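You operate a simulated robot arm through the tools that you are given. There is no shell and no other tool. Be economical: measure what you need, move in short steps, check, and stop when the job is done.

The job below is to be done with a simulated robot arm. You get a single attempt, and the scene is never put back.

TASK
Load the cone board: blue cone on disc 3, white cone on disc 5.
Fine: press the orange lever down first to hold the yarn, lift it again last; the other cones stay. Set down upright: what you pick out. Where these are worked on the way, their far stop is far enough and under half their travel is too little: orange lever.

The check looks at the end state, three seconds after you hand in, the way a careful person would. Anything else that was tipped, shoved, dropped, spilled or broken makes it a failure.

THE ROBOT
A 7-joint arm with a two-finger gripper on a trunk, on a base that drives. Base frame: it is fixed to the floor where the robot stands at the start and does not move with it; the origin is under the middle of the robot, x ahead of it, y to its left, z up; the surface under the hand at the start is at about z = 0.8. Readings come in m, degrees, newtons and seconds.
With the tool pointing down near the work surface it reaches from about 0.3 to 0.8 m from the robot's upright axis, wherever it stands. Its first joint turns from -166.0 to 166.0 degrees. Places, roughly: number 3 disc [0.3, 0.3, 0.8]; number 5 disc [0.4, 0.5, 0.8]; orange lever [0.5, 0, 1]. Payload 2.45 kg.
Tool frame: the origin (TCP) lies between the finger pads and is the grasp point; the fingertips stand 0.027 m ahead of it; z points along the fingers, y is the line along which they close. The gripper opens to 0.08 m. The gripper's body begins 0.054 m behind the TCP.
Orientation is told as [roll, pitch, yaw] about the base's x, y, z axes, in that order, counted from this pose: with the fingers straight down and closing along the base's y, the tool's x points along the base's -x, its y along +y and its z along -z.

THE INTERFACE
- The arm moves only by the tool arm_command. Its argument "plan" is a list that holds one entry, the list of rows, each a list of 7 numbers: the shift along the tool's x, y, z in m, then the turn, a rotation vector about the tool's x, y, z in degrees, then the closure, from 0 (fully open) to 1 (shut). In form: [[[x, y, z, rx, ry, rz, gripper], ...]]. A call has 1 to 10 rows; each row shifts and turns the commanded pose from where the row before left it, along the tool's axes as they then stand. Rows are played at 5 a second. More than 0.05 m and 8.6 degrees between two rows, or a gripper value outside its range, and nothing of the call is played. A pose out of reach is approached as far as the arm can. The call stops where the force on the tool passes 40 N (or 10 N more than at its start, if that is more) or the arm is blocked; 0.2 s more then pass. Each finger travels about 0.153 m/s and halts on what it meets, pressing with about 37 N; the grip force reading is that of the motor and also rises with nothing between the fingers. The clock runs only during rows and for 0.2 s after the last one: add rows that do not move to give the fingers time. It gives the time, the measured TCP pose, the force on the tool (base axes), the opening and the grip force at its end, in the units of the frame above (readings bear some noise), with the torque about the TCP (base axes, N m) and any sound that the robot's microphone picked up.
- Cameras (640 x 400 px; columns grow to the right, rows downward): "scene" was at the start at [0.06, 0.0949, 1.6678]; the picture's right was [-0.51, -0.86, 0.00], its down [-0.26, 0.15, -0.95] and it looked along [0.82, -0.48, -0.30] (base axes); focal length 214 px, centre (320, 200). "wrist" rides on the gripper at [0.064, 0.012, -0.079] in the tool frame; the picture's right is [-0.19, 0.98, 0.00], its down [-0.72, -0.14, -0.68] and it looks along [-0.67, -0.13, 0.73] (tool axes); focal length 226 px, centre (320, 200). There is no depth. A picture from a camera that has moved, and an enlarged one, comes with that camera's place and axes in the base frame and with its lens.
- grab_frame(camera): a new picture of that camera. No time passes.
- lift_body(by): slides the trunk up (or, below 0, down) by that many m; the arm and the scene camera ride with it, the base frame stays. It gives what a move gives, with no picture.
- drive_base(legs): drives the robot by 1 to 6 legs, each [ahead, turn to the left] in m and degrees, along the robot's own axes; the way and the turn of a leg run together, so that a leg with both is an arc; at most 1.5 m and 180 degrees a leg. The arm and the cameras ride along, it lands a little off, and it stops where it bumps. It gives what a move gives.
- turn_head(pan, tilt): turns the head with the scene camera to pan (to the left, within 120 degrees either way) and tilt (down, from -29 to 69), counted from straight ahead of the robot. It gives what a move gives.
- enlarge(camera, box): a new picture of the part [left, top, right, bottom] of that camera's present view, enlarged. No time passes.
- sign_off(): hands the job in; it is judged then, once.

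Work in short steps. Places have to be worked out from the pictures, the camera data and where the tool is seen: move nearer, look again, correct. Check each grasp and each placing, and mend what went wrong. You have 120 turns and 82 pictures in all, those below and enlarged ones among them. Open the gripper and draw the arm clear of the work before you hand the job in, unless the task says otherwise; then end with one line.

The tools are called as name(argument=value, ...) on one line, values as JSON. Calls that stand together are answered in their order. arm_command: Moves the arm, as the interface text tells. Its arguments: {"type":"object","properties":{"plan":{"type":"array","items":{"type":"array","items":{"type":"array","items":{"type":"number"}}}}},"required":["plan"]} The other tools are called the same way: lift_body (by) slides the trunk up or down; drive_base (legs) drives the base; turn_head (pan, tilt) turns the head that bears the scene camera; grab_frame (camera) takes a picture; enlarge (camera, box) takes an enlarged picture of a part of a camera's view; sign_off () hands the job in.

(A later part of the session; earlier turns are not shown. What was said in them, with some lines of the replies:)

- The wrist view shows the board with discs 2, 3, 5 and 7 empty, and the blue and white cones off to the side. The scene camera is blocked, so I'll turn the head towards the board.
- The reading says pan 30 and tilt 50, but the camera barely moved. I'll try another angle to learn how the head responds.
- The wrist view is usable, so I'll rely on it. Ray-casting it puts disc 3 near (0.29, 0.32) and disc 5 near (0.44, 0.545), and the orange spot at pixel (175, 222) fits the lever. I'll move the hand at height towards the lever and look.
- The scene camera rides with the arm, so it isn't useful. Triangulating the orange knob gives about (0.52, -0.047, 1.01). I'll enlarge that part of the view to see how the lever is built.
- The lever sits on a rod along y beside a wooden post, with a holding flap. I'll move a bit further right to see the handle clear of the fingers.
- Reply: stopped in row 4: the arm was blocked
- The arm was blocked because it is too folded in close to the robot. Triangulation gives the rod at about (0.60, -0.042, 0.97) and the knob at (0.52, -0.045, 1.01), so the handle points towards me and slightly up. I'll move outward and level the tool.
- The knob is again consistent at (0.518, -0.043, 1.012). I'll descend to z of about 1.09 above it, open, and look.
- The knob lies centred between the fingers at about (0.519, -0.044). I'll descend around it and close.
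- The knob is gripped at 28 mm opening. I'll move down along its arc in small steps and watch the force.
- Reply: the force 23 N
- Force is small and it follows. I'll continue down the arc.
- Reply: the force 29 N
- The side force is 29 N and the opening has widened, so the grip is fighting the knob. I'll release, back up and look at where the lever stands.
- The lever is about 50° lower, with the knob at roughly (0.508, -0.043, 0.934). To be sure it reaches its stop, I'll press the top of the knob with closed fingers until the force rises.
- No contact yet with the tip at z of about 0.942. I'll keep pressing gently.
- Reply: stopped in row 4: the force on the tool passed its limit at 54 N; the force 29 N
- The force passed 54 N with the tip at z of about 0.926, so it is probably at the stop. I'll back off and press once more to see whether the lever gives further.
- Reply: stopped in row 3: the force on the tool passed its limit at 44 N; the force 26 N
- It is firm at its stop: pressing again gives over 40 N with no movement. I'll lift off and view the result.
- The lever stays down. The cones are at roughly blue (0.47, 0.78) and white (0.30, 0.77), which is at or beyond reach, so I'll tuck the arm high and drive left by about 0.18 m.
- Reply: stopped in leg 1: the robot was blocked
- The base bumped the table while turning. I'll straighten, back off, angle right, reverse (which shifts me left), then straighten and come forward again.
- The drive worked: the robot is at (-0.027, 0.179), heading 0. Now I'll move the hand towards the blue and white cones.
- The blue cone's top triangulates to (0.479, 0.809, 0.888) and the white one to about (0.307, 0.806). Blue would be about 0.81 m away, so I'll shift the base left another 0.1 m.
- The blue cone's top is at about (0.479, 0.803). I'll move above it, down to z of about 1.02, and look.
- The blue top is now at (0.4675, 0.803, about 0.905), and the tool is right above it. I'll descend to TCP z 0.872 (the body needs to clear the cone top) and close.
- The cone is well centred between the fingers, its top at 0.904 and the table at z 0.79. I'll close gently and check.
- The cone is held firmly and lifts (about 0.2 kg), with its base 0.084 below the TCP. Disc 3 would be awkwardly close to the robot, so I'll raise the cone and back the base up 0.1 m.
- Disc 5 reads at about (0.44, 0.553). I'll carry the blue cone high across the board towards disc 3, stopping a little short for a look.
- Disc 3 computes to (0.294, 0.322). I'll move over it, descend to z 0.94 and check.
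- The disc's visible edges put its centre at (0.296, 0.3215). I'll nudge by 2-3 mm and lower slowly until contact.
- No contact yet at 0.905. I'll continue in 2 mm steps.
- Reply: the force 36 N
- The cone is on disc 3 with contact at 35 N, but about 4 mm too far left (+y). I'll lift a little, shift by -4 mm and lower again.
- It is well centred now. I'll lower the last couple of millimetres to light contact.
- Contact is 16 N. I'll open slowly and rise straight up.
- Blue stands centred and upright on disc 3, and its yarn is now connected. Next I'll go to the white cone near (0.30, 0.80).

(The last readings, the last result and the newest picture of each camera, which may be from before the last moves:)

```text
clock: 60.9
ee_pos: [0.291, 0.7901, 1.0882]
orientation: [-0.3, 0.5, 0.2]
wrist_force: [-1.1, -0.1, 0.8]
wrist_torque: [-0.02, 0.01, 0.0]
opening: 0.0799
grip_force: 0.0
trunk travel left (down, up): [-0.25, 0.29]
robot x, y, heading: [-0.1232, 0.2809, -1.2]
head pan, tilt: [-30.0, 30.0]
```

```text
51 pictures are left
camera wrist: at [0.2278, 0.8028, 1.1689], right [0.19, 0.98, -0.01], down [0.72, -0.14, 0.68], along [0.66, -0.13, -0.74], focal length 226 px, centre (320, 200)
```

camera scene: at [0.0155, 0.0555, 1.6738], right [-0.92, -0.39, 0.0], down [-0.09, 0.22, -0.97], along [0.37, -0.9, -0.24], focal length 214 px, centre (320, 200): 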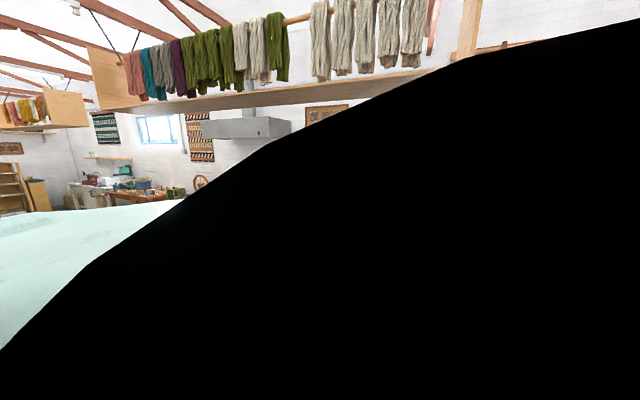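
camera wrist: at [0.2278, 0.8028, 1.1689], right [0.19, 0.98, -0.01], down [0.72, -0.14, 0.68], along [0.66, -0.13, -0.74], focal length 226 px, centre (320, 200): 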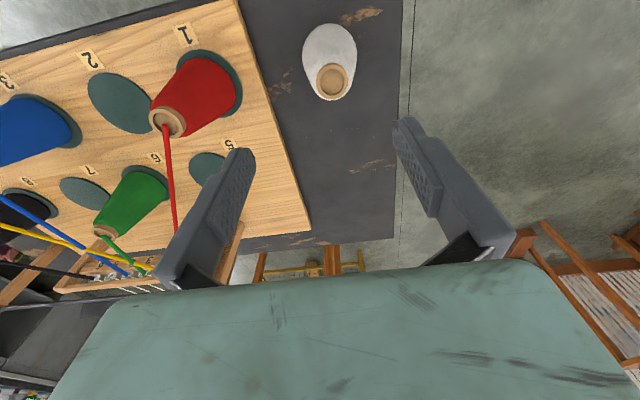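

The white top is at (0.298, 0.802). I'll go down over it to just above the grasp height, then check.

arm_command(plan=[[[-0.004, 0.006, 0.04, 0, 0, 0, 0], [-0.003, 0.006, 0.04, 0, 0, 0, 0], [0, 0, 0.04, 0, 0, 0, 0], [0, 0, 0.03, 0, 0, 0, 0], [0, 0, 0, 0, 0, 0, 0]]])

grab_frame(camera="wrist")

```text
clock: 62.1
ee_pos: [0.3011, 0.8002, 0.9366]
orientation: [-0.1, 0.4, 0.2]
wrist_force: [-0.1, 0.3, 0.1]
wrist_torque: [-0.01, 0.01, -0.04]
opening: 0.0801
grip_force: 0.1
trunk travel left (down, up): [-0.25, 0.29]
robot x, y, heading: [-0.126, 0.2773, -0.9]
head pan, tilt: [-30.0, 30.0]
```

```text
50 pictures are left
camera wrist: at [0.2376, 0.8129, 1.0174], right [0.19, 0.98, 0.0], down [0.72, -0.14, 0.68], along [0.66, -0.13, -0.74], focal length 226 px, centre (320, 200)
```

wrist: 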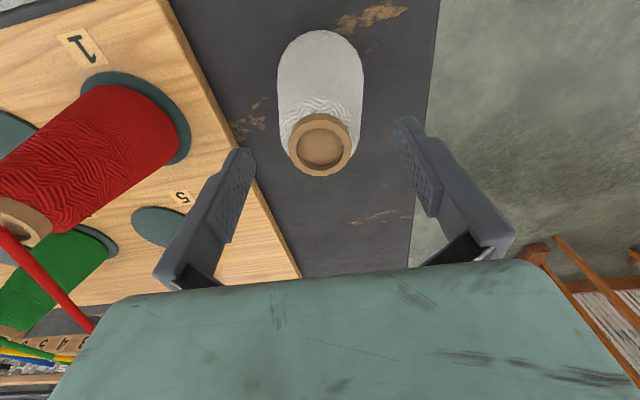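

It is centred (0.2985, 0.8014). I'll descend to 0.873, close and lift.

arm_command(plan=[[[0.001, 0.001, 0.032, 0, 0, 0, 0], [0, 0, 0.031, 0, 0, 0, 0], [0, 0, 0, 0, 0, 0, 0], [0, 0, 0, 0, 0, 0, 0.3], [0, 0, 0, 0, 0, 0, 0.7], [0, 0, 0, 0, 0, 0, 0.9], [0, 0, 0, 0, 0, 0, 0.9]]])

arm_command(plan=[[[0, 0, -0.01, 0, 0, 0, 0.9], [0, 0, -0.03, 0, 0, 0, 0.9], [0, 0, -0.045, 0, 0, 0, 0.9], [0, 0, -0.045, 0, 0, 0, 0.9], [0, 0, -0.045, 0, 0, 0, 0.9], [0, 0, -0.03, 0, 0, 0, 0.9], [0, 0, 0, 0, 0, 0, 0.9]]])

grab_frame(camera="wrist")

```text
clock: 63.7
ee_pos: [0.2983, 0.8013, 0.8748]
orientation: [-0.2, 0.4, 0.1]
wrist_force: [0.3, -0.2, 0.7]
wrist_torque: [0.04, 0.03, -0.01]
opening: 0.0601
grip_force: 37.2
trunk travel left (down, up): [-0.25, 0.29]
robot x, y, heading: [-0.1261, 0.2831, -0.8]
head pan, tilt: [-30.0, 30.0]
```

```text
clock: 65.3
ee_pos: [0.302, 0.8045, 1.0819]
orientation: [-0.2, 0.6, 0.1]
wrist_force: [1.7, -0.1, -1.7]
wrist_torque: [0.01, 0.03, -0.01]
opening: 0.0601
grip_force: 37.4
trunk travel left (down, up): [-0.25, 0.29]
robot x, y, heading: [-0.1225, 0.2853, -1.1]
head pan, tilt: [-30.0, 30.0]
```

```text
49 pictures are left
camera wrist: at [0.2396, 0.8161, 1.1615], right [0.19, 0.98, 0.0], down [0.72, -0.14, 0.68], along [0.66, -0.13, -0.74], focal length 226 px, centre (320, 200)
```

wrist: 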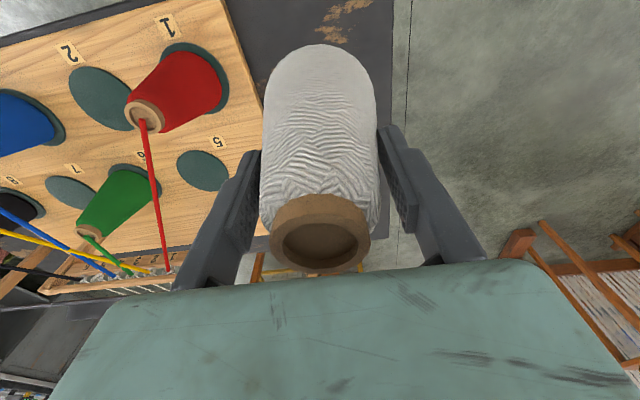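

White is held. The red yarn runs at z of about 0.93 from (0.29, 0.62) to (0.57, 0.455), only about 17 mm beside disc 5's centre. So I'll yaw the gripper 59° to put the fingers parallel to the yarn, come down on the outer side, and slide in low under the yarn height. First the yaw.

arm_command(plan=[[[0, 0, 0, 0, 0, -7.4, 0.9], [0, 0, 0, 0, 0, -7.4, 0.9], [0, 0, 0, 0, 0, -7.4, 0.9], [0, 0, 0, 0, 0, -7.4, 0.9], [0, 0, 0, 0, 0, -7.4, 0.9], [0, 0, 0, 0, 0, -7.4, 0.9], [0, 0, 0, 0, 0, -7.4, 0.9], [0, 0, 0, 0, 0, -7.4, 0.9], [0, 0, 0, 0, 0, 0, 0.9]]])

grab_frame(camera="wrist")

```text
clock: 67.3
ee_pos: [0.2985, 0.8023, 1.0821]
orientation: [0.3, 0.3, 59.5]
wrist_force: [0.6, 0.1, -2.1]
wrist_torque: [-0.03, 0.02, -0.04]
opening: 0.0602
grip_force: 36.8
trunk travel left (down, up): [-0.25, 0.29]
robot x, y, heading: [-0.1277, 0.2826, -0.8]
head pan, tilt: [-30.0, 30.0]
```

```text
48 pictures are left
camera wrist: at [0.2563, 0.7549, 1.1615], right [-0.75, 0.66, 0.0], down [0.49, 0.55, 0.68], along [0.45, 0.51, -0.74], focal length 226 px, centre (320, 200)
```

wrist: 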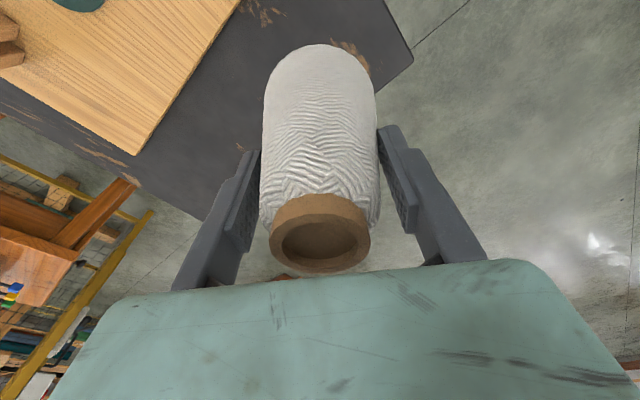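

Yaw is done at 59.5°. Now I'll move at height to the outer side of disc 5, near (0.485, 0.632).

arm_command(plan=[[[0.008, -0.041, 0, 0, 0, 0, 0.9], [0.008, -0.041, 0, 0, 0, 0, 0.9], [0.008, -0.041, 0, 0, 0, 0, 0.9], [0.008, -0.041, 0, 0, 0, 0, 0.9], [0.008, -0.041, 0, 0, 0, 0, 0.9], [0.01, -0.042, 0, 0, 0, 0, 0.9], [0, 0, 0, 0, 0, 0, 0.9]]])

grab_frame(camera="wrist")

```text
clock: 68.9
ee_pos: [0.486, 0.6342, 1.08]
orientation: [0.3, 0.3, 59.5]
wrist_force: [-0.1, 0.1, -1.4]
wrist_torque: [0.03, -0.01, 0.04]
opening: 0.0602
grip_force: 36.4
trunk travel left (down, up): [-0.25, 0.29]
robot x, y, heading: [-0.1243, 0.2786, -0.8]
head pan, tilt: [-30.0, 30.0]
```

```text
47 pictures are left
camera wrist: at [0.4445, 0.5858, 1.1606], right [-0.75, 0.67, 0.0], down [0.49, 0.55, 0.68], along [0.45, 0.51, -0.74], focal length 226 px, centre (320, 200)
```

wrist: 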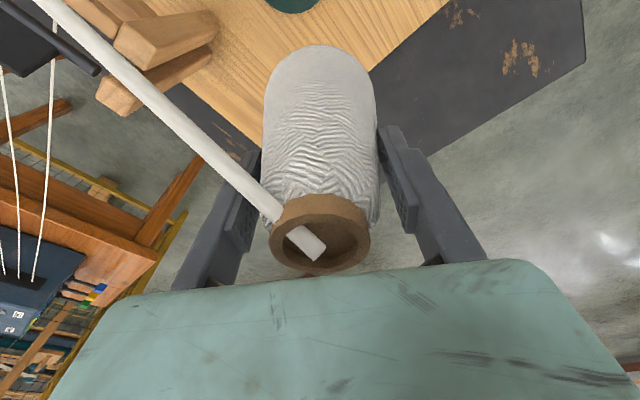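

The yarn is drawn as following the cone, so it behaves as a visual line. I'll still avoid the red one and descend here on the outer side to 0.908.

arm_command(plan=[[[0, 0, 0.04, 0, 0, 0, 0.9], [0, 0, 0.045, 0, 0, 0, 0.9], [0, 0, 0.045, 0, 0, 0, 0.9], [0, 0, 0.03, 0, 0, 0, 0.9], [0, 0, 0.011, 0, 0, 0, 0.9], [0, 0, 0, 0, 0, 0, 0.9]]])

grab_frame(camera="wrist")

```text
clock: 70.3
ee_pos: [0.4849, 0.6327, 0.9076]
orientation: [0.3, 0.4, 59.4]
wrist_force: [-0.1, 0.5, -2.4]
wrist_torque: [-0.02, -0.01, 0.0]
opening: 0.06
grip_force: 37.2
trunk travel left (down, up): [-0.25, 0.29]
robot x, y, heading: [-0.126, 0.2816, -1.1]
head pan, tilt: [-30.0, 30.0]
```

```text
46 pictures are left
camera wrist: at [0.4434, 0.5847, 0.9882], right [-0.75, 0.67, 0.0], down [0.49, 0.55, 0.68], along [0.45, 0.51, -0.74], focal length 226 px, centre (320, 200)
```

wrist: 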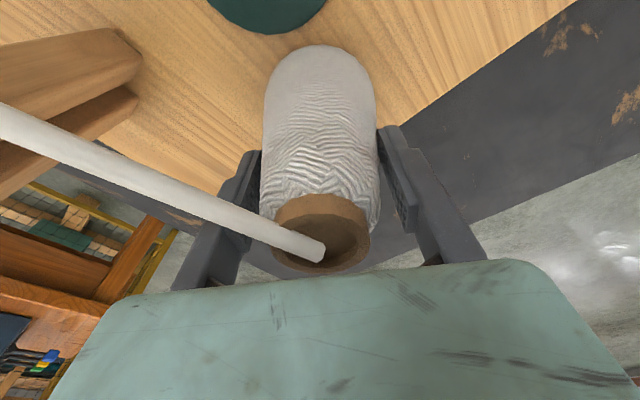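

Disc 5 is visible just ahead. I'll slide in 70 mm along the tool's x and look.

arm_command(plan=[[[0.02, 0, 0, 0, 0, 0, 0.9], [0.02, 0, 0, 0, 0, 0, 0.9], [0.02, -0.001, 0, 0, 0, 0, 0.9], [0.01, 0, 0, 0, 0, 0, 0.9], [0, 0, 0, 0, 0, 0, 0.9]]])

grab_frame(camera="wrist")

```text
clock: 71.5
ee_pos: [0.4486, 0.5724, 0.9097]
orientation: [0.3, 0.4, 59.4]
wrist_force: [-0.4, -0.3, -1.4]
wrist_torque: [0.01, 0.04, 0.05]
opening: 0.0601
grip_force: 36.9
trunk travel left (down, up): [-0.25, 0.29]
robot x, y, heading: [-0.1262, 0.2781, -0.9]
head pan, tilt: [-30.0, 30.0]
```

```text
45 pictures are left
camera wrist: at [0.407, 0.5248, 0.9905], right [-0.75, 0.67, 0.0], down [0.49, 0.55, 0.68], along [0.45, 0.51, -0.74], focal length 226 px, centre (320, 200)
```

wrist: 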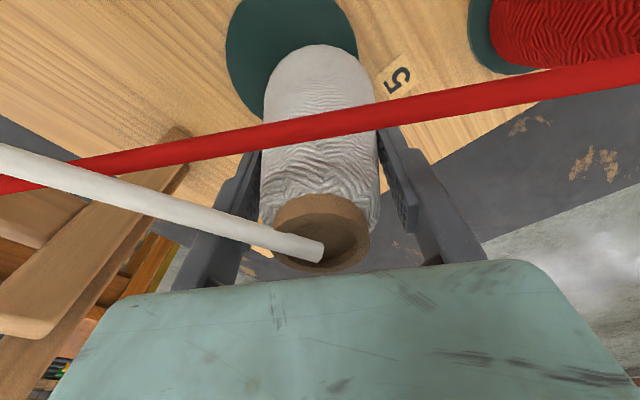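

Fitting the disc edge in this closer view gives its centre near (0.449, 0.542), with the disc surface slightly lower than I assumed. I'll slide the remaining ~30 mm and compare visually.

arm_command(plan=[[[0.009, -0.005, 0, 0, 0, 0, 0.9], [0.009, -0.005, 0, 0, 0, 0, 0.9], [0.007, -0.005, 0, 0, 0, 0, 0.9], [0, 0, 0, 0, 0, 0, 0.9]]])

grab_frame(camera="wrist")

```text
clock: 72.5
ee_pos: [0.4485, 0.5432, 0.9087]
orientation: [0.3, 0.3, 59.5]
wrist_force: [-0.8, 0.8, -2.0]
wrist_torque: [-0.01, 0.0, 0.03]
opening: 0.0598
grip_force: 37.1
trunk travel left (down, up): [-0.25, 0.29]
robot x, y, heading: [-0.1239, 0.2807, -1.1]
head pan, tilt: [-30.0, 30.0]
```

```text
44 pictures are left
camera wrist: at [0.408, 0.4943, 0.9903], right [-0.75, 0.67, 0.0], down [0.49, 0.55, 0.68], along [0.45, 0.51, -0.74], focal length 226 px, centre (320, 200)
```

wrist: 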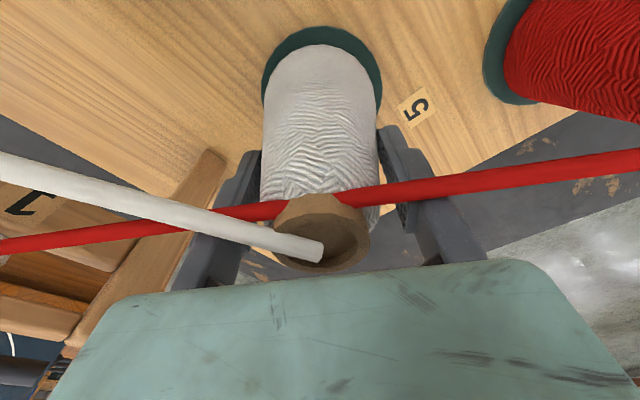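

Nearly centred: by the margins the cone should go about 3 mm further along tool x. I'll nudge and lower towards the disc.

arm_command(plan=[[[0.0035, 0.001, 0.002, 0, 0, 0, 0.9], [0, 0, 0.003, 0, 0, 0, 0.9], [0, 0, 0.002, 0, 0, 0, 0.9], [0, 0, 0.001, 0, 0, 0, 0.9], [0, 0, 0, 0, 0, 0, 0.9]]])

grab_frame(camera="wrist")

```text
clock: 73.7
ee_pos: [0.4474, 0.5407, 0.9015]
orientation: [0.3, 0.4, 59.4]
wrist_force: [-0.3, -0.9, -1.9]
wrist_torque: [-0.02, -0.03, 0.0]
opening: 0.0598
grip_force: 37.3
trunk travel left (down, up): [-0.25, 0.29]
robot x, y, heading: [-0.1236, 0.2813, -0.9]
head pan, tilt: [-30.0, 30.0]
```

```text
43 pictures are left
camera wrist: at [0.4048, 0.4923, 0.9816], right [-0.75, 0.67, 0.0], down [0.49, 0.55, 0.68], along [0.45, 0.51, -0.74], focal length 226 px, centre (320, 200)
```

wrist: 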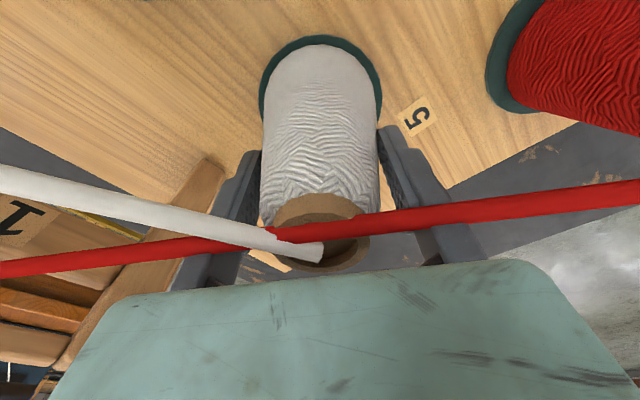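

It is centred the same as blue was. I'll lower in 1 mm steps to contact.

arm_command(plan=[[[0, 0, 0.001, 0, 0, 0, 0.9], [0, 0, 0.001, 0, 0, 0, 0.9], [0, 0, 0.001, 0, 0, 0, 0.9], [0, 0, 0.001, 0, 0, 0, 0.9], [0, 0, 0, 0, 0, 0, 0.9]]])

```text
clock: 74.9
ee_pos: [0.4467, 0.5406, 0.8989]
orientation: [0.2, 0.2, 59.4]
wrist_force: [0.6, -3.1, 18.8]
wrist_torque: [-0.51, 0.28, 0.04]
opening: 0.0597
grip_force: 37.1
trunk travel left (down, up): [-0.25, 0.29]
robot x, y, heading: [-0.1298, 0.2805, -0.9]
head pan, tilt: [-30.0, 30.0]
```

Contact is 19 N. I'll open gradually and rise straight up.

arm_command(plan=[[[0, 0, 0, 0, 0, 0, 0.2], [0, 0, 0, 0, 0, 0, 0.1], [0, 0, 0, 0, 0, 0, 0], [0, 0, 0, 0, 0, 0, 0], [0, 0, -0.02, 0, 0, 0, 0], [0, 0, -0.04, 0, 0, 0, 0], [0, 0, -0.045, 0, 0, 0, 0], [0, 0, -0.045, 0, 0, 0, 0], [0, 0, -0.045, 0, 0, 0, 0], [0, 0, 0, 0, 0, 0, 0]]])

grab_frame(camera="wrist")

```text
clock: 77.1
ee_pos: [0.4476, 0.5395, 1.0938]
orientation: [0.3, 0.4, 59.4]
wrist_force: [0.2, 0.0, -0.3]
wrist_torque: [0.01, -0.01, 0.01]
opening: 0.0797
grip_force: 0.0
trunk travel left (down, up): [-0.25, 0.29]
robot x, y, heading: [-0.1234, 0.2811, -0.8]
head pan, tilt: [-30.0, 30.0]
```

```text
42 pictures are left
camera wrist: at [0.4061, 0.4915, 1.1755], right [-0.75, 0.67, 0.0], down [0.49, 0.55, 0.68], along [0.45, 0.51, -0.74], focal length 226 px, centre (320, 200)
```

wrist: 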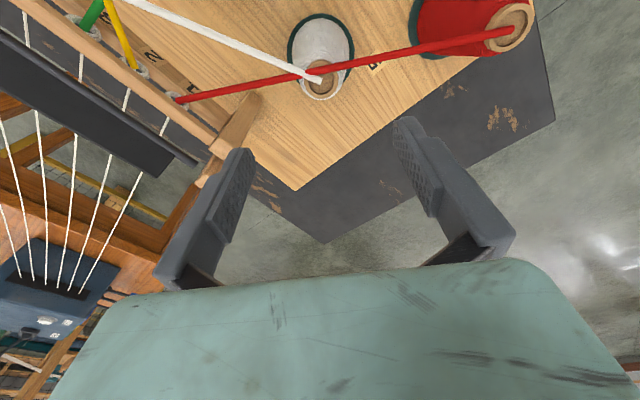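

White stands upright and centred on disc 5. Next I'll rise a bit more and turn the yaw back.

arm_command(plan=[[[0, 0, -0.04, 0, 0, 7.4, 0], [0, 0, -0.03, 0, 0, 7.4, 0], [0, 0, 0, 0, 0, 7.4, 0], [0, 0, 0, 0, 0, 7.4, 0], [0, 0, 0, 0, 0, 7.4, 0], [0, 0, 0, 0, 0, 7.4, 0], [0, 0, 0, 0, 0, 7.4, 0], [0, 0, 0, 0, 0, 7.4, 0], [0, 0, 0, 0, 0, 0, 0]]])

arm_command(plan=[[[0, -0.049, 0, 0, 0, 0, 0], [0, -0.049, 0, 0, 0, 0, 0], [0, -0.049, 0, 0, 0, 0, 0], [0, -0.049, 0, 0, 0, 0, 0], [0, -0.049, 0, 0, 0, 0, 0], [-0.005, -0.049, 0, 0, 0, 0, 0], [-0.005, -0.049, 0, 0, 0, 0, 0], [-0.01, -0.048, 0, 0, 0, 0, 0], [-0.01, -0.048, 0, 0, 0, 0, 0], [-0.01, -0.048, 0, 0, 0, 0, 0]]])

grab_frame(camera="wrist")

```text
clock: 79.1
ee_pos: [0.4499, 0.5424, 1.1634]
orientation: [-0.1, 0.4, 0.2]
wrist_force: [0.1, 0.6, 0.8]
wrist_torque: [-0.02, 0.01, 0.0]
opening: 0.08
grip_force: 0.2
trunk travel left (down, up): [-0.25, 0.29]
robot x, y, heading: [-0.1244, 0.2809, -0.8]
head pan, tilt: [-30.0, 30.0]
```

```text
clock: 81.3
ee_pos: [0.4898, 0.0533, 1.161]
orientation: [-0.1, 0.4, 0.1]
wrist_force: [0.5, -0.2, -0.4]
wrist_torque: [0.01, 0.03, 0.01]
opening: 0.08
grip_force: 0.0
trunk travel left (down, up): [-0.25, 0.29]
robot x, y, heading: [-0.1277, 0.2815, -1.2]
head pan, tilt: [-30.0, 30.0]
```

```text
41 pictures are left
camera wrist: at [0.4272, 0.0663, 1.2419], right [0.19, 0.98, 0.0], down [0.72, -0.14, 0.68], along [0.66, -0.13, -0.74], focal length 226 px, centre (320, 200)
```

wrist: 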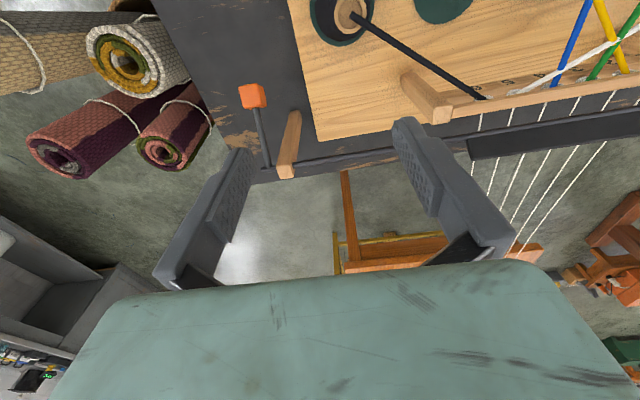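

The lever is still down, with its knob near (0.513, -0.045, 0.911). I'll move above it with open fingers.

arm_command(plan=[[[-0.008, -0.035, 0, 0, 0, 0, 0], [-0.008, -0.034, 0.01, 0, 0, 0, 0], [-0.007, -0.03, 0.03, 0, 0, 0, 0], [0, 0, 0.045, 0, 0, 0, 0], [0, 0, 0.045, 0, 0, 0, 0], [0, 0, 0, 0, 0, 0, 0]]])

grab_frame(camera="wrist")

```text
clock: 82.7
ee_pos: [0.5134, -0.0438, 1.0308]
orientation: [-0.3, 0.3, 0.2]
wrist_force: [-0.5, -0.5, 0.5]
wrist_torque: [0.01, -0.01, -0.03]
opening: 0.0799
grip_force: 0.1
trunk travel left (down, up): [-0.25, 0.29]
robot x, y, heading: [-0.1237, 0.2806, -1.0]
head pan, tilt: [-30.0, 30.0]
```

```text
40 pictures are left
camera wrist: at [0.451, -0.0318, 1.1122], right [0.19, 0.98, 0.0], down [0.72, -0.14, 0.68], along [0.66, -0.13, -0.74], focal length 226 px, centre (320, 200)
```

wrist: 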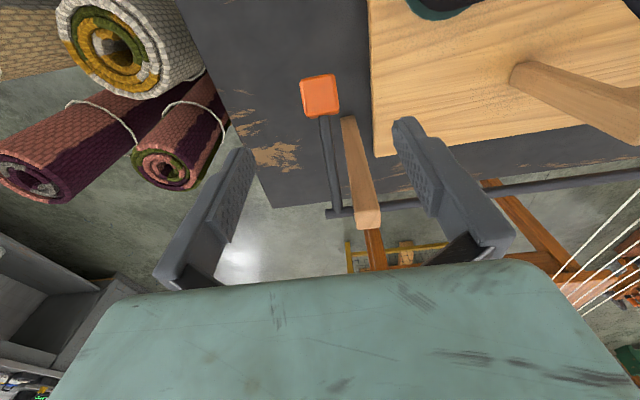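

The knob is centred. I'll lower around it to z 0.918 and close.

arm_command(plan=[[[0, 0, 0.04, 0, 0, 0, 0], [0, 0, 0.04, 0, 0, 0, 0], [0, 0, 0.031, 0, 0, 0, 0], [0, 0, 0, 0, 0, 0, 0], [0, 0, 0, 0, 0, 0, 0.4], [0, 0, 0, 0, 0, 0, 0.8], [0, 0, 0, 0, 0, 0, 0.8]]])

grab_frame(camera="wrist")

```text
clock: 84.3
ee_pos: [0.5134, -0.0438, 0.9235]
orientation: [0.0, 0.5, 0.2]
wrist_force: [-1.9, 9.0, -4.3]
wrist_torque: [0.59, 0.26, -0.27]
opening: 0.0279
grip_force: 45.1
trunk travel left (down, up): [-0.25, 0.29]
robot x, y, heading: [-0.1263, 0.2782, -1.0]
head pan, tilt: [-30.0, 30.0]
```

```text
39 pictures are left
camera wrist: at [0.4516, -0.0318, 1.0044], right [0.19, 0.98, 0.0], down [0.72, -0.14, 0.68], along [0.66, -0.13, -0.74], focal length 226 px, centre (320, 200)
```

wrist: 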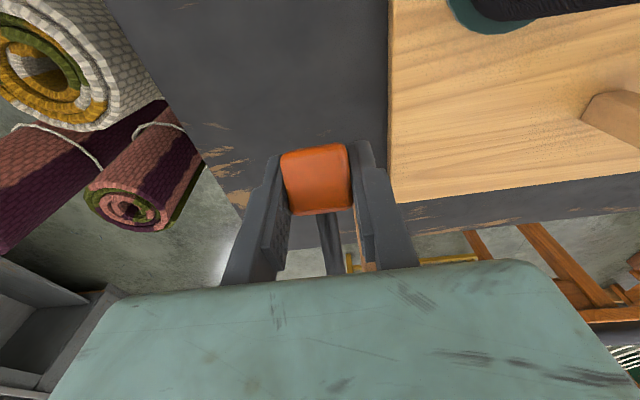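

The knob is gripped. I'll lift along the arc in small steps.

arm_command(plan=[[[0.0045, 0, -0.01, 0, 0, 0, 0.8], [0.0032, 0, -0.0107, 0, 0, 0, 0.8], [0.002, 0, -0.0116, 0, 0, 0, 0.8], [0.0009, 0, -0.012, 0, 0, 0, 0.8], [0, 0, 0, 0, 0, 0, 0.8]]])

grab_frame(camera="wrist")

```text
clock: 85.5
ee_pos: [0.5031, -0.0446, 0.9676]
orientation: [0.0, 0.4, 0.3]
wrist_force: [-1.4, 14.9, -10.0]
wrist_torque: [0.45, 1.01, -0.28]
opening: 0.0276
grip_force: 45.0
trunk travel left (down, up): [-0.25, 0.29]
robot x, y, heading: [-0.1307, 0.2774, -0.7]
head pan, tilt: [-30.0, 30.0]
```

```text
38 pictures are left
camera wrist: at [0.4403, -0.0317, 1.0481], right [0.19, 0.98, 0.0], down [0.72, -0.14, 0.67], along [0.66, -0.13, -0.74], focal length 226 px, centre (320, 200)
```

wrist: 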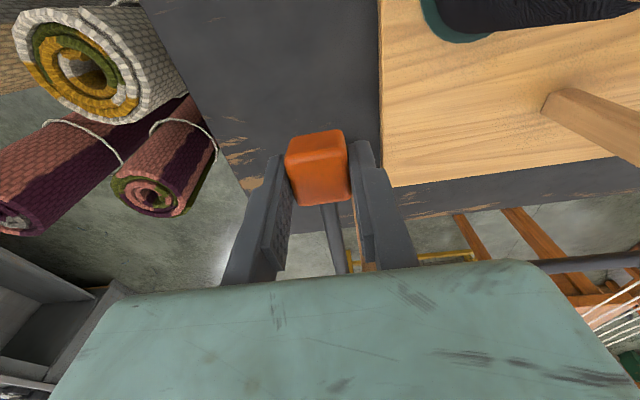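

Moving nicely. I'll continue up the second half of the arc.

arm_command(plan=[[[-0.001, 0, -0.0118, 0, 0, 0, 0.8], [-0.002, 0, -0.0115, 0, 0, 0, 0.8], [-0.0035, 0, -0.011, 0, 0, 0, 0.8], [-0.005, 0, -0.01, 0, 0, 0, 0.8], [0, 0, 0, 0, 0, 0, 0.8]]])

grab_frame(camera="wrist")

```text
clock: 86.7
ee_pos: [0.5113, -0.0444, 1.01]
orientation: [-0.2, 0.6, 0.2]
wrist_force: [-14.8, 12.2, -7.2]
wrist_torque: [0.37, 1.33, -0.02]
opening: 0.0278
grip_force: 45.0
trunk travel left (down, up): [-0.25, 0.29]
robot x, y, heading: [-0.1242, 0.2786, -1.0]
head pan, tilt: [-30.0, 30.0]
```

```text
37 pictures are left
camera wrist: at [0.4494, -0.0316, 1.0914], right [0.19, 0.98, -0.01], down [0.73, -0.14, 0.67], along [0.66, -0.13, -0.74], focal length 226 px, centre (320, 200)
```

wrist: 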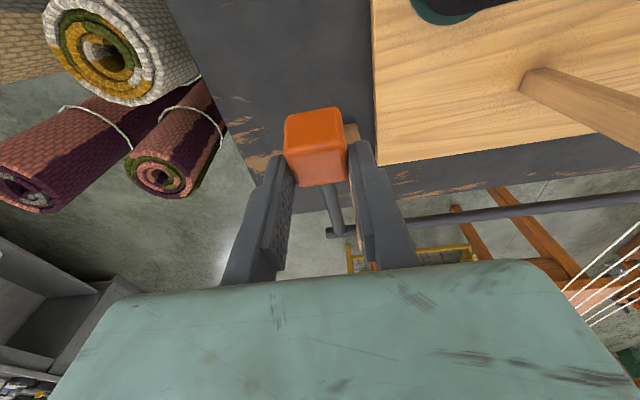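

The knob is near the fingertips at z of about 1.0. I'll continue a bit more until the upper stop is felt.

arm_command(plan=[[[-0.005, 0, -0.007, 0, 0, 0, 0.8], [-0.004, 0, -0.006, 0, 0, 0, 0.8], [-0.003, 0, -0.005, 0, 0, 0, 0.8], [0, 0, 0, 0, 0, 0, 0.8]]])

grab_frame(camera="wrist")

```text
clock: 87.7
ee_pos: [0.5257, -0.044, 1.0281]
orientation: [-0.1, 0.5, 0.3]
wrist_force: [-6.2, 11.7, -11.1]
wrist_torque: [0.26, 1.27, -0.08]
opening: 0.0277
grip_force: 44.8
trunk travel left (down, up): [-0.25, 0.29]
robot x, y, heading: [-0.1265, 0.2752, -0.6]
head pan, tilt: [-30.0, 30.0]
```

```text
36 pictures are left
camera wrist: at [0.4628, -0.0317, 1.1096], right [0.19, 0.98, 0.0], down [0.72, -0.14, 0.68], along [0.66, -0.13, -0.74], focal length 226 px, centre (320, 200)
```

wrist: 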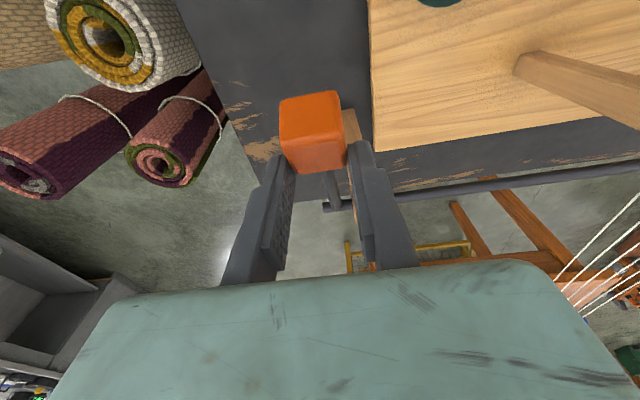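

The knob seems to be slipping in the grip, so I'll release, rise and measure where the lever stands compared with the start.

arm_command(plan=[[[0, 0, 0, 0, 0, 0, 0.4], [0, 0, 0, 0, 0, 0, 0], [0, 0, 0, 0, 0, 0, 0], [0.003, 0, -0.032, 0, 0, 0, 0], [0.003, 0, -0.032, 0, 0, 0, 0], [0, 0, 0, 0, 0, 0, 0]]])

grab_frame(camera="wrist")

```text
clock: 89.1
ee_pos: [0.5198, -0.0482, 1.094]
orientation: [-0.1, 0.3, 0.2]
wrist_force: [-0.3, 0.3, -0.6]
wrist_torque: [0.03, -0.03, 0.02]
opening: 0.08
grip_force: 0.1
trunk travel left (down, up): [-0.25, 0.29]
robot x, y, heading: [-0.1282, 0.2796, -0.8]
head pan, tilt: [-30.0, 30.0]
```

```text
35 pictures are left
camera wrist: at [0.4578, -0.0351, 1.1744], right [0.19, 0.98, 0.0], down [0.72, -0.14, 0.68], along [0.66, -0.13, -0.74], focal length 226 px, centre (320, 200)
```

wrist: 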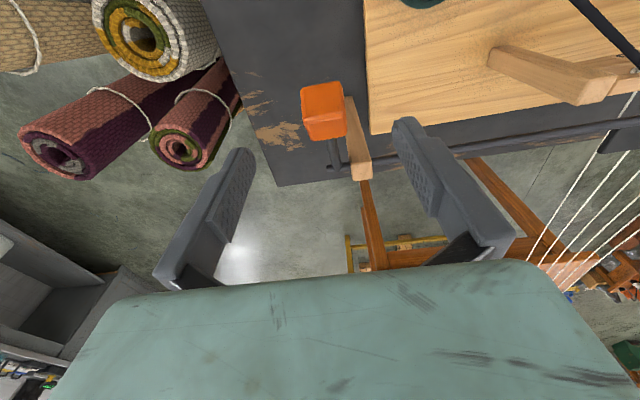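

The lever matches its initial look to within a few degrees. For certainty I'll regrip and ease it up to its stop.

arm_command(plan=[[[0.002, 0.003, 0.04, 0, 0, 0, 0], [0, 0, 0.045, 0, 0, 0, 0], [0, 0, 0, 0, 0, 0, 0], [0, 0, 0, 0, 0, 0, 0.4], [0, 0, 0, 0, 0, 0, 0.8], [0, 0, 0, 0, 0, 0, 0.8]]])

arm_command(plan=[[[-0.002, 0, -0.003, 0, 0, 0, 0.8], [-0.002, 0, -0.003, 0, 0, 0, 0.8], [-0.002, 0, -0.003, 0, 0, 0, 0.8], [0, 0, 0, 0, 0, 0, 0.8]]])

grab_frame(camera="wrist")

```text
clock: 90.5
ee_pos: [0.5177, -0.0447, 1.0105]
orientation: [-0.1, 0.5, 0.2]
wrist_force: [4.7, -0.6, -4.3]
wrist_torque: [0.73, 0.0, -0.25]
opening: 0.0279
grip_force: 45.0
trunk travel left (down, up): [-0.25, 0.29]
robot x, y, heading: [-0.1262, 0.2811, -0.8]
head pan, tilt: [-30.0, 30.0]
```

```text
clock: 91.5
ee_pos: [0.5227, -0.0432, 1.0186]
orientation: [-0.1, 0.6, 0.3]
wrist_force: [-18.3, -5.2, -20.5]
wrist_torque: [0.4, 0.19, -0.14]
opening: 0.0279
grip_force: 45.5
trunk travel left (down, up): [-0.25, 0.29]
robot x, y, heading: [-0.124, 0.2798, -0.9]
head pan, tilt: [-30.0, 30.0]
```

```text
34 pictures are left
camera wrist: at [0.4599, -0.0317, 1.0989], right [0.19, 0.98, 0.0], down [0.72, -0.14, 0.67], along [0.66, -0.13, -0.74], focal length 226 px, centre (320, 200)
```

wrist: 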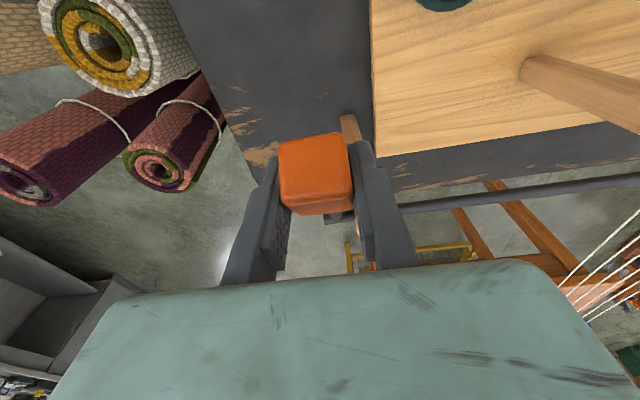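

It resists with about 27 N, so it is at the top stop. I'll release, rise clear and take an overview.

arm_command(plan=[[[0, 0, 0, 0, 0, 0, 0.4], [0, 0, 0, 0, 0, 0, 0], [0, 0, 0, 0, 0, 0, 0], [0.0, 0, -0.04, 0, 0, 0, 0], [0.0, 0, -0.045, 0, 0, 0, 0], [0.0, 0, -0.045, 0, 0, 0, 0], [0.03, 0.02, -0.03, 0, 0, 0, 0], [0.03, 0.03, -0.02, 0, 0, 0, 0], [0.03, 0.03, -0.02, 0, 0, 0, 0], [0.03, 0.03, -0.02, 0, 0, 0, 0]]])

arm_command(plan=[[[0.03, 0.035, 0, 0, 0, 0, 0], [0.03, 0.035, 0, 0, 0, 0, 0], [0.02, 0.035, 0, 0, 0, 0, 0], [0.01, 0.035, 0, 0, 0, 0, 0], [0, 0.04, 0, 0, 0, 0, 0], [0, 0.04, 0, 0, 0, 0, 0], [0, 0.04, 0, 0, 0, 0, 0], [0, 0.04, 0, 0, 0, 0, 0]]])

grab_frame(camera="wrist")

```text
clock: 93.7
ee_pos: [0.4069, 0.0684, 1.2397]
orientation: [-0.2, 0.4, 0.2]
wrist_force: [-0.1, -0.1, 0.1]
wrist_torque: [-0.03, 0.02, 0.04]
opening: 0.0799
grip_force: 0.0
trunk travel left (down, up): [-0.25, 0.29]
robot x, y, heading: [-0.1231, 0.2811, -0.7]
head pan, tilt: [-30.0, 30.0]
```

```text
clock: 95.5
ee_pos: [0.313, 0.3714, 1.2362]
orientation: [-0.1, 0.4, 0.2]
wrist_force: [0.1, -0.2, -0.9]
wrist_torque: [-0.01, -0.01, -0.01]
opening: 0.0799
grip_force: 0.3
trunk travel left (down, up): [-0.25, 0.29]
robot x, y, heading: [-0.1289, 0.2814, -1.0]
head pan, tilt: [-30.0, 30.0]
```

```text
33 pictures are left
camera wrist: at [0.251, 0.3843, 1.317], right [0.19, 0.98, 0.0], down [0.72, -0.14, 0.68], along [0.66, -0.13, -0.74], focal length 226 px, centre (320, 200)
```

wrist: 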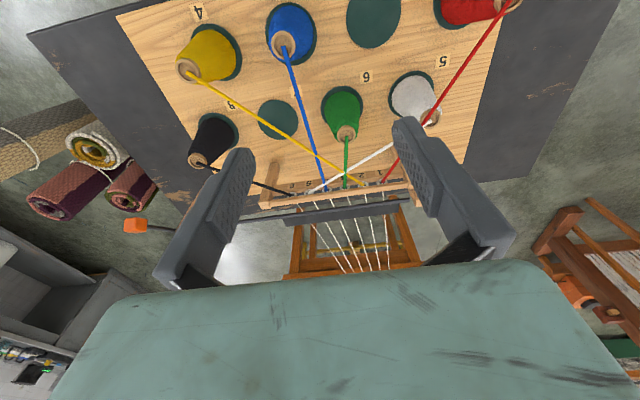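

Blue is upright on disc 3, white is upright on disc 5, the other cones are unmoved, the lever is up again, and the arm is clear with the gripper open. Handing in.

sign_off()

```text
The job is handed in.
```

The job is done and handed in: the orange lever was pressed to its stop first and lifted again last. The blue cone stands upright on disc 3 and the white cone on disc 5, and the other cones look unmoved in the final picture.
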